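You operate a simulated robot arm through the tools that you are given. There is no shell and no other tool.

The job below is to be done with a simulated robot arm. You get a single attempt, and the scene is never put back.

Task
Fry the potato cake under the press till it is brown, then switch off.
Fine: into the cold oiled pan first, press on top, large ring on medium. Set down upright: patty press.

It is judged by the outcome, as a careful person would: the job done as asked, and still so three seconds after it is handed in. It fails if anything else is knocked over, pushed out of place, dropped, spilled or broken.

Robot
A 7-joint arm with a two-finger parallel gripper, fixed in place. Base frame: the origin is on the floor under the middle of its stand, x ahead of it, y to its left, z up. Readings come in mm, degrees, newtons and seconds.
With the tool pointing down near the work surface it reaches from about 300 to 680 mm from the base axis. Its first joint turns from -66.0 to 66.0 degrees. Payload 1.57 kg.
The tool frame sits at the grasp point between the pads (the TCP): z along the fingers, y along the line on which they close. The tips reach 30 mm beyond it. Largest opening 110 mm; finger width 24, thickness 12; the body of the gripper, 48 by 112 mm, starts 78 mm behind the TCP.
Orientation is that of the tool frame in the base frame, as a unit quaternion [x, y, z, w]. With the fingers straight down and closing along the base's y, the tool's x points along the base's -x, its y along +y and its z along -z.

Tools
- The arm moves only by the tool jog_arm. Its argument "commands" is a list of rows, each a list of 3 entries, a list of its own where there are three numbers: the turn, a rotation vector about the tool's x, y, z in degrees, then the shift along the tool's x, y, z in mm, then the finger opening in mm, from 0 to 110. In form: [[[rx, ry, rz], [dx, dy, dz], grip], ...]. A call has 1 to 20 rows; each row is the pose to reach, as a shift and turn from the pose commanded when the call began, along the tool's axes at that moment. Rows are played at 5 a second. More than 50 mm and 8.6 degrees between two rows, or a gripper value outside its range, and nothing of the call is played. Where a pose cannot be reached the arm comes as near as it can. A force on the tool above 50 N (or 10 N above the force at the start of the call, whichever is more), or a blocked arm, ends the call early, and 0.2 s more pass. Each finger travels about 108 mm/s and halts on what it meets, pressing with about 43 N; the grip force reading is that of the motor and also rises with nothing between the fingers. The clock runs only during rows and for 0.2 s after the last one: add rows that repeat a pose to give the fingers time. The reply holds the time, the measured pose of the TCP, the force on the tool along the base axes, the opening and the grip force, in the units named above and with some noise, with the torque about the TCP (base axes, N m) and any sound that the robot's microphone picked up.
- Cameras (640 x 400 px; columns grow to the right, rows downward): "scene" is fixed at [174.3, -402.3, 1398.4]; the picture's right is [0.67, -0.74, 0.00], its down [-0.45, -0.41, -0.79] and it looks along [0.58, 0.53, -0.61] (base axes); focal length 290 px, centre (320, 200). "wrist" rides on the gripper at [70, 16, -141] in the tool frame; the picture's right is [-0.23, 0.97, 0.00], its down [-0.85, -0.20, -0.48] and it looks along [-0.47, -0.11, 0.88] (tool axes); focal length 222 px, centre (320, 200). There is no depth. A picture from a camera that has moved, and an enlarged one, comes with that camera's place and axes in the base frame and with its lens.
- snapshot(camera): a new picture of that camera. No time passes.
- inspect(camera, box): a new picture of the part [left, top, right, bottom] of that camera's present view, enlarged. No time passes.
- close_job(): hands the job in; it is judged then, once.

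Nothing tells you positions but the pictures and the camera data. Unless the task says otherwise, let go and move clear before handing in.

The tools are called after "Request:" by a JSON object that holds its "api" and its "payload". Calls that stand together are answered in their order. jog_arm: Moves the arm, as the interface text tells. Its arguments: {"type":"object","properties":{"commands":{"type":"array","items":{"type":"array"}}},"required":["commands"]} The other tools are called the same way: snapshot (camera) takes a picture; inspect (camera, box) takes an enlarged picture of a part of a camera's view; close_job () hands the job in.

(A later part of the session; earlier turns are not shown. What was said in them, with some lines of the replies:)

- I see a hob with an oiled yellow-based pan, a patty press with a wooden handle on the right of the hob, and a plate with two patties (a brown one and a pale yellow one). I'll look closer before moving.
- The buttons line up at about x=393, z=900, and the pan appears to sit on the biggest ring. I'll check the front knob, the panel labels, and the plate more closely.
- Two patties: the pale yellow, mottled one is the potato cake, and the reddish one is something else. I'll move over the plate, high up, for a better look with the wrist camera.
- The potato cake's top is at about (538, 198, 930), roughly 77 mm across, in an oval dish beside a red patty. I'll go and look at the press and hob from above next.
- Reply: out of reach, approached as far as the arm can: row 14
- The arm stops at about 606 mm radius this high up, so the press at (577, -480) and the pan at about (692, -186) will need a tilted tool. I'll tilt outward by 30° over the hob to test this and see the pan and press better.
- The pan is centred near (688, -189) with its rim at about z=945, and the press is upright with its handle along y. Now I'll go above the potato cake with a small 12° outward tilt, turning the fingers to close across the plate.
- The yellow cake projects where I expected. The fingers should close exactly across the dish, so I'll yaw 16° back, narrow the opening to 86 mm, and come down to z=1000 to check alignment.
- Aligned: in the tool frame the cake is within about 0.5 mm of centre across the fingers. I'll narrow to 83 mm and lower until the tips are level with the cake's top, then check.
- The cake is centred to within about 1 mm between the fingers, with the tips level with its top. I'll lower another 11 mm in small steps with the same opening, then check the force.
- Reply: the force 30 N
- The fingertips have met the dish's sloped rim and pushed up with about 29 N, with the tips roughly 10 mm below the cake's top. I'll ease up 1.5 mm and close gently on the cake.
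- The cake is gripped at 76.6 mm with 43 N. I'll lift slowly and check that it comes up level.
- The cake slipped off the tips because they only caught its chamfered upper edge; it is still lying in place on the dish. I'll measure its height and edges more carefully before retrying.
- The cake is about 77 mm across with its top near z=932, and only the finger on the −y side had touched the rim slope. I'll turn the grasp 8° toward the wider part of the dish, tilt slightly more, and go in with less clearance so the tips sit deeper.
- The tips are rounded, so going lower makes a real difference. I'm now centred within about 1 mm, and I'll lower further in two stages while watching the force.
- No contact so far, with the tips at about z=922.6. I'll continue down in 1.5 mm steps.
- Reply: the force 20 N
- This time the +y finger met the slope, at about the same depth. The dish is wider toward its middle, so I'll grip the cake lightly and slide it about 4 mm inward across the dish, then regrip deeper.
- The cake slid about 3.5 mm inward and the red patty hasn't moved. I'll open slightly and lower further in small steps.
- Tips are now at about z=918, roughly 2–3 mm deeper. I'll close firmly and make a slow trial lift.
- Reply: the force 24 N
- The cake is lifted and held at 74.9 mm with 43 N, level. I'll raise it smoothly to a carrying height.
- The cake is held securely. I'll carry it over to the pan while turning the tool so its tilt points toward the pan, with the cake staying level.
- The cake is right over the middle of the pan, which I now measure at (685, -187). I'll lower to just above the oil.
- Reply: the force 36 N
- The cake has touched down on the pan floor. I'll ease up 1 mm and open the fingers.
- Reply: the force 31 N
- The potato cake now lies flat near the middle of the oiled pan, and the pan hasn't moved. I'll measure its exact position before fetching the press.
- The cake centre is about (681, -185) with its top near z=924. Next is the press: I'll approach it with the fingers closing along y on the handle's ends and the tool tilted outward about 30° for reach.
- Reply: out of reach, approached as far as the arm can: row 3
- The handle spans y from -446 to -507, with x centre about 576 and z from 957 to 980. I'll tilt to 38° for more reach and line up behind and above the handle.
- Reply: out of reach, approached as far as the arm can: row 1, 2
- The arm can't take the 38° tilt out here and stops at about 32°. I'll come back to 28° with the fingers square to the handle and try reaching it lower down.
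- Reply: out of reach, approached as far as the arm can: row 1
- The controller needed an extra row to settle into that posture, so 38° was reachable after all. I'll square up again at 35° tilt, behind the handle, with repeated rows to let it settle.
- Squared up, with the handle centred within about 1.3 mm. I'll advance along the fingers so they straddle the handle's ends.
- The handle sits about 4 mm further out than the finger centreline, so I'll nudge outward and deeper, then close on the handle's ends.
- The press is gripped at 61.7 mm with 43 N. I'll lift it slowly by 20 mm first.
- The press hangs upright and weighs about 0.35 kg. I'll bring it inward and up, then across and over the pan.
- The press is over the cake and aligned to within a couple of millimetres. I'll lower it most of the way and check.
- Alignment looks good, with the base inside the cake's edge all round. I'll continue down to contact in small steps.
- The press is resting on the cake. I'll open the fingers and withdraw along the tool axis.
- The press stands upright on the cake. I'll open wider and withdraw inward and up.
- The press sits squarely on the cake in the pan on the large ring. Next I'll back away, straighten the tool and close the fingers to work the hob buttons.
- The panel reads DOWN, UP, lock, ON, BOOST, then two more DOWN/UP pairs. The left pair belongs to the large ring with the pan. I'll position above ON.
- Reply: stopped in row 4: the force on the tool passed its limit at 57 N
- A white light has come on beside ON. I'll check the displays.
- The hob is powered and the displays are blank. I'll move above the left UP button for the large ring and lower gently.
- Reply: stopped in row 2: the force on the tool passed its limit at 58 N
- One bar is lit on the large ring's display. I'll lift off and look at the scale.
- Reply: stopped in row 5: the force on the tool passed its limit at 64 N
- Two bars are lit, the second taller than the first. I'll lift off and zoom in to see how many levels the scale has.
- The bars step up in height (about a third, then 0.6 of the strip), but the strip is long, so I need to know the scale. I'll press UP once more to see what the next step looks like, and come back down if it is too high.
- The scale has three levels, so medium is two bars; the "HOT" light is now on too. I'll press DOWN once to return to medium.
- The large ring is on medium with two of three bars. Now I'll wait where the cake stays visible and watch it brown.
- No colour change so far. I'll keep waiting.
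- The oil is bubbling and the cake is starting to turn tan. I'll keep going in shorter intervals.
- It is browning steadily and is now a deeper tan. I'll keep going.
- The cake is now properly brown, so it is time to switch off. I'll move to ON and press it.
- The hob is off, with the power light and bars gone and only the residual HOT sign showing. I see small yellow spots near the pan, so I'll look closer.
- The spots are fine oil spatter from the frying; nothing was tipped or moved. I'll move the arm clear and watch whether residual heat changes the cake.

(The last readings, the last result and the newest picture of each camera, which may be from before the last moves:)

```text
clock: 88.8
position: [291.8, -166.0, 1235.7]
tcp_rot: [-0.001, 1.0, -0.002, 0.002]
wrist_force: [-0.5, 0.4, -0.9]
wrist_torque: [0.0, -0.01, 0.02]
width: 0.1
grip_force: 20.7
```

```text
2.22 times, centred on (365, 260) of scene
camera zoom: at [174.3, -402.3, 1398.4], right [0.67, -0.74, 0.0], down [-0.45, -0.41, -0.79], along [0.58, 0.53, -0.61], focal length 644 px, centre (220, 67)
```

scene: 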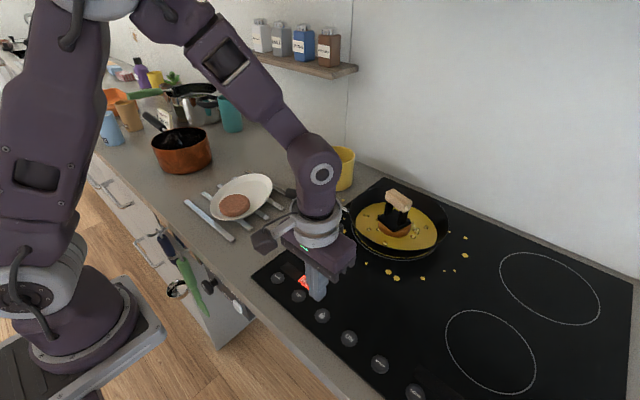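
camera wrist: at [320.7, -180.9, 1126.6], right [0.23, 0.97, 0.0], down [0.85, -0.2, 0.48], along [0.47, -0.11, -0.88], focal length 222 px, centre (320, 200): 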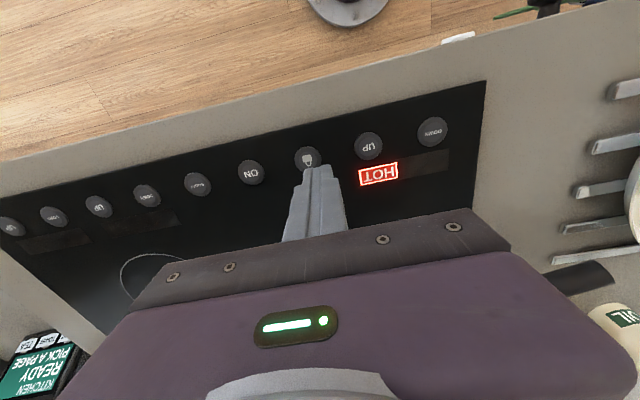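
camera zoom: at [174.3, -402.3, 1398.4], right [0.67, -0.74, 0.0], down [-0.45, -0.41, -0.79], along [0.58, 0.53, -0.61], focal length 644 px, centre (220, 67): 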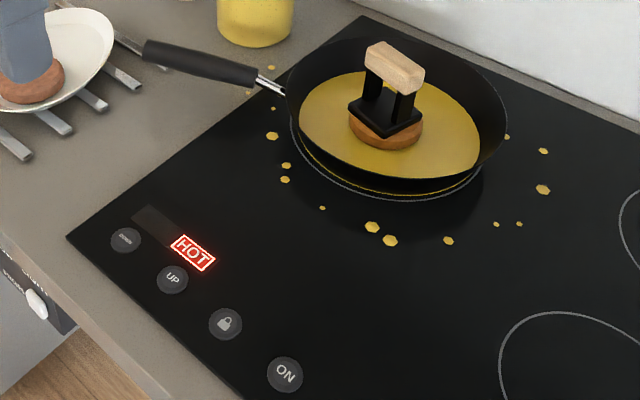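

Request:
{"api": "inspect", "payload": {"camera": "scene", "box": [382, 218, 412, 240]}}

Request:
{"api": "inspect", "payload": {"camera": "scene", "box": [205, 165, 285, 225]}}

Request:
{"api": "snapshot", "payload": {"camera": "wrist"}}

```text
16.00 times, centred on (397, 229) of scene
camera zoom: at [174.3, -402.3, 1398.4], right [0.67, -0.74, 0.0], down [-0.45, -0.41, -0.79], along [0.58, 0.53, -0.61], focal length 4634 px, centre (-912, -264)
```

zoom: 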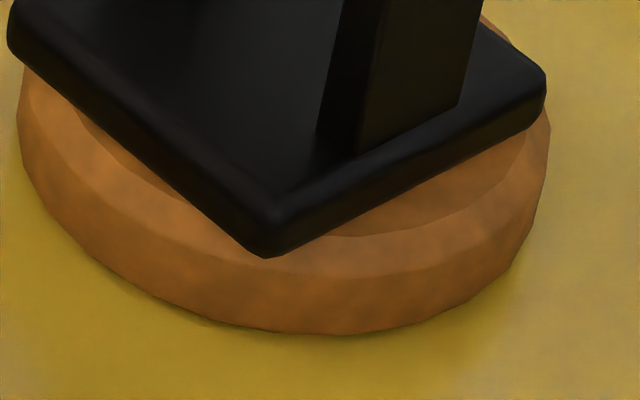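

```text
6.67 times, centred on (245, 195) of scene
camera zoom: at [174.3, -402.3, 1398.4], right [0.67, -0.74, 0.0], down [-0.45, -0.41, -0.79], along [0.58, 0.53, -0.61], focal length 1931 px, centre (820, 233)
```

zoom: 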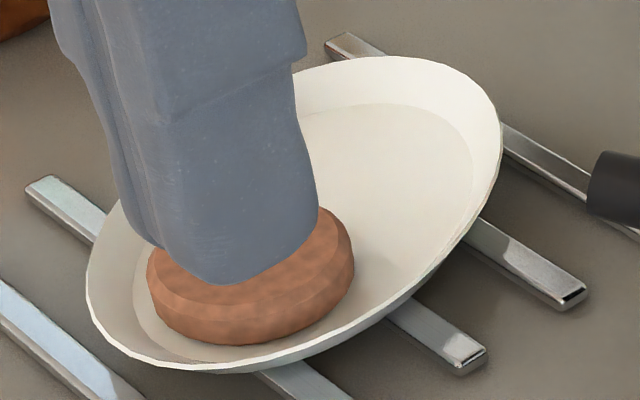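

```text
taken
camera wrist: at [221.2, -147.7, 1376.2], right [0.23, 0.97, 0.0], down [0.85, -0.2, 0.48], along [0.47, -0.11, -0.87], focal length 222 px, centre (320, 200)
```

wrist: 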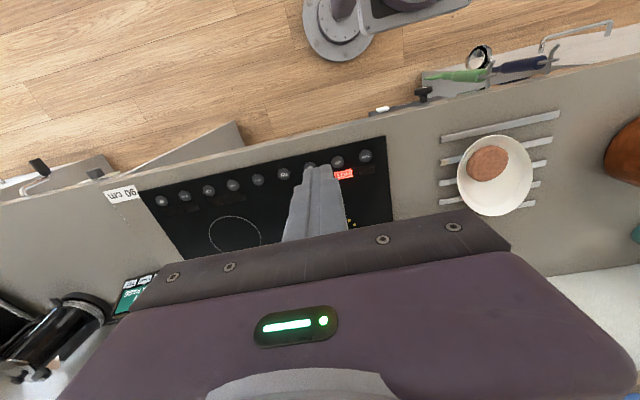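

The cake is an even brown, the bubbling has stopped and the hob is off. I'll wait a few seconds to confirm it is stable before handing in.

Request:
{"api": "jog_arm", "payload": {"commands": [[[0, 0, 0], [0, 0, 0], 0], [[0, 0, 0], [0, 0, 0], 0], [[0, 0, 0], [0, 0, 0], 0], [[0, 0, 0], [0, 0, 0], 0], [[0, 0, 0], [0, 0, 0], 0], [[0, 0, 0], [0, 0, 0], 0], [[0, 0, 0], [0, 0, 0], 0], [[0, 0, 0], [0, 0, 0], 0], [[0, 0, 0], [0, 0, 0], 0], [[0, 0, 0], [0, 0, 0], 0], [[0, 0, 0], [0, 0, 0], 0], [[0, 0, 0], [0, 0, 0], 0], [[0, 0, 0], [0, 0, 0], 0], [[0, 0, 0], [0, 0, 0], 0], [[0, 0, 0], [0, 0, 0], 0]]}}

Request:
{"api": "inspect", "payload": {"camera": "scene", "box": [382, 218, 412, 240]}}

Request:
{"api": "snapshot", "payload": {"camera": "scene"}}

```text
clock: 92.0
position: [292.8, -164.8, 1233.7]
tcp_rot: [0.001, 1.0, -0.002, 0.003]
wrist_force: [-1.2, -0.7, 0.1]
wrist_torque: [0.0, 0.0, 0.01]
width: 0.1
grip_force: 21.7
```

```text
16.00 times, centred on (397, 229) of scene
camera zoom: at [174.3, -402.3, 1398.4], right [0.67, -0.74, 0.0], down [-0.45, -0.41, -0.79], along [0.58, 0.53, -0.61], focal length 4634 px, centre (-912, -264)
```

zoom: 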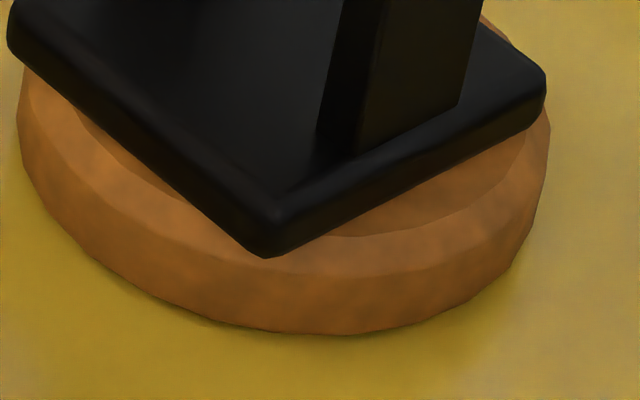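

```text
taken
```

scene: 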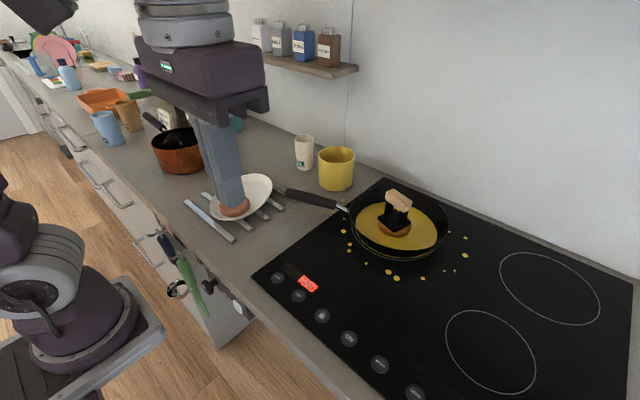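

The cake's colour is stable and brown, with the press upright on it. The hob is off, the gripper is empty and clear, and nothing else has moved. Handing in.

Request:
{"api": "close_job", "payload": {}}

```text
The job is handed in.
```

The potato cake is fried brown under the press and the hob is off. I've handed the job in, but no result came back.

- **Cooking:** The cake went into the cold oiled pan first, then the press on top. The large ring was then set to medium, two of three bars. I pressed the ring up to high for about two seconds to learn the scale, then brought it back down.
- **Colour:** It fried until an even caramel brown. The colour held for about five seconds after I switched off. I only saw the top and sides, because I didn't lift the press to check underneath.
- **Finish:** The press is standing upright on the cake in the pan, and the gripper is empty and clear. The hob's HOT sign was still lit from leftover heat.
- **Oil spatter:** Small drops of oil landed on the glass around the pan while it fried. I didn't clean them up.
- **Plate:** My first grip slipped, and the cake stayed on its plate. I then slid it a few millimetres across the plate to get a better hold. The red patty, the plate and the pan look unmoved.
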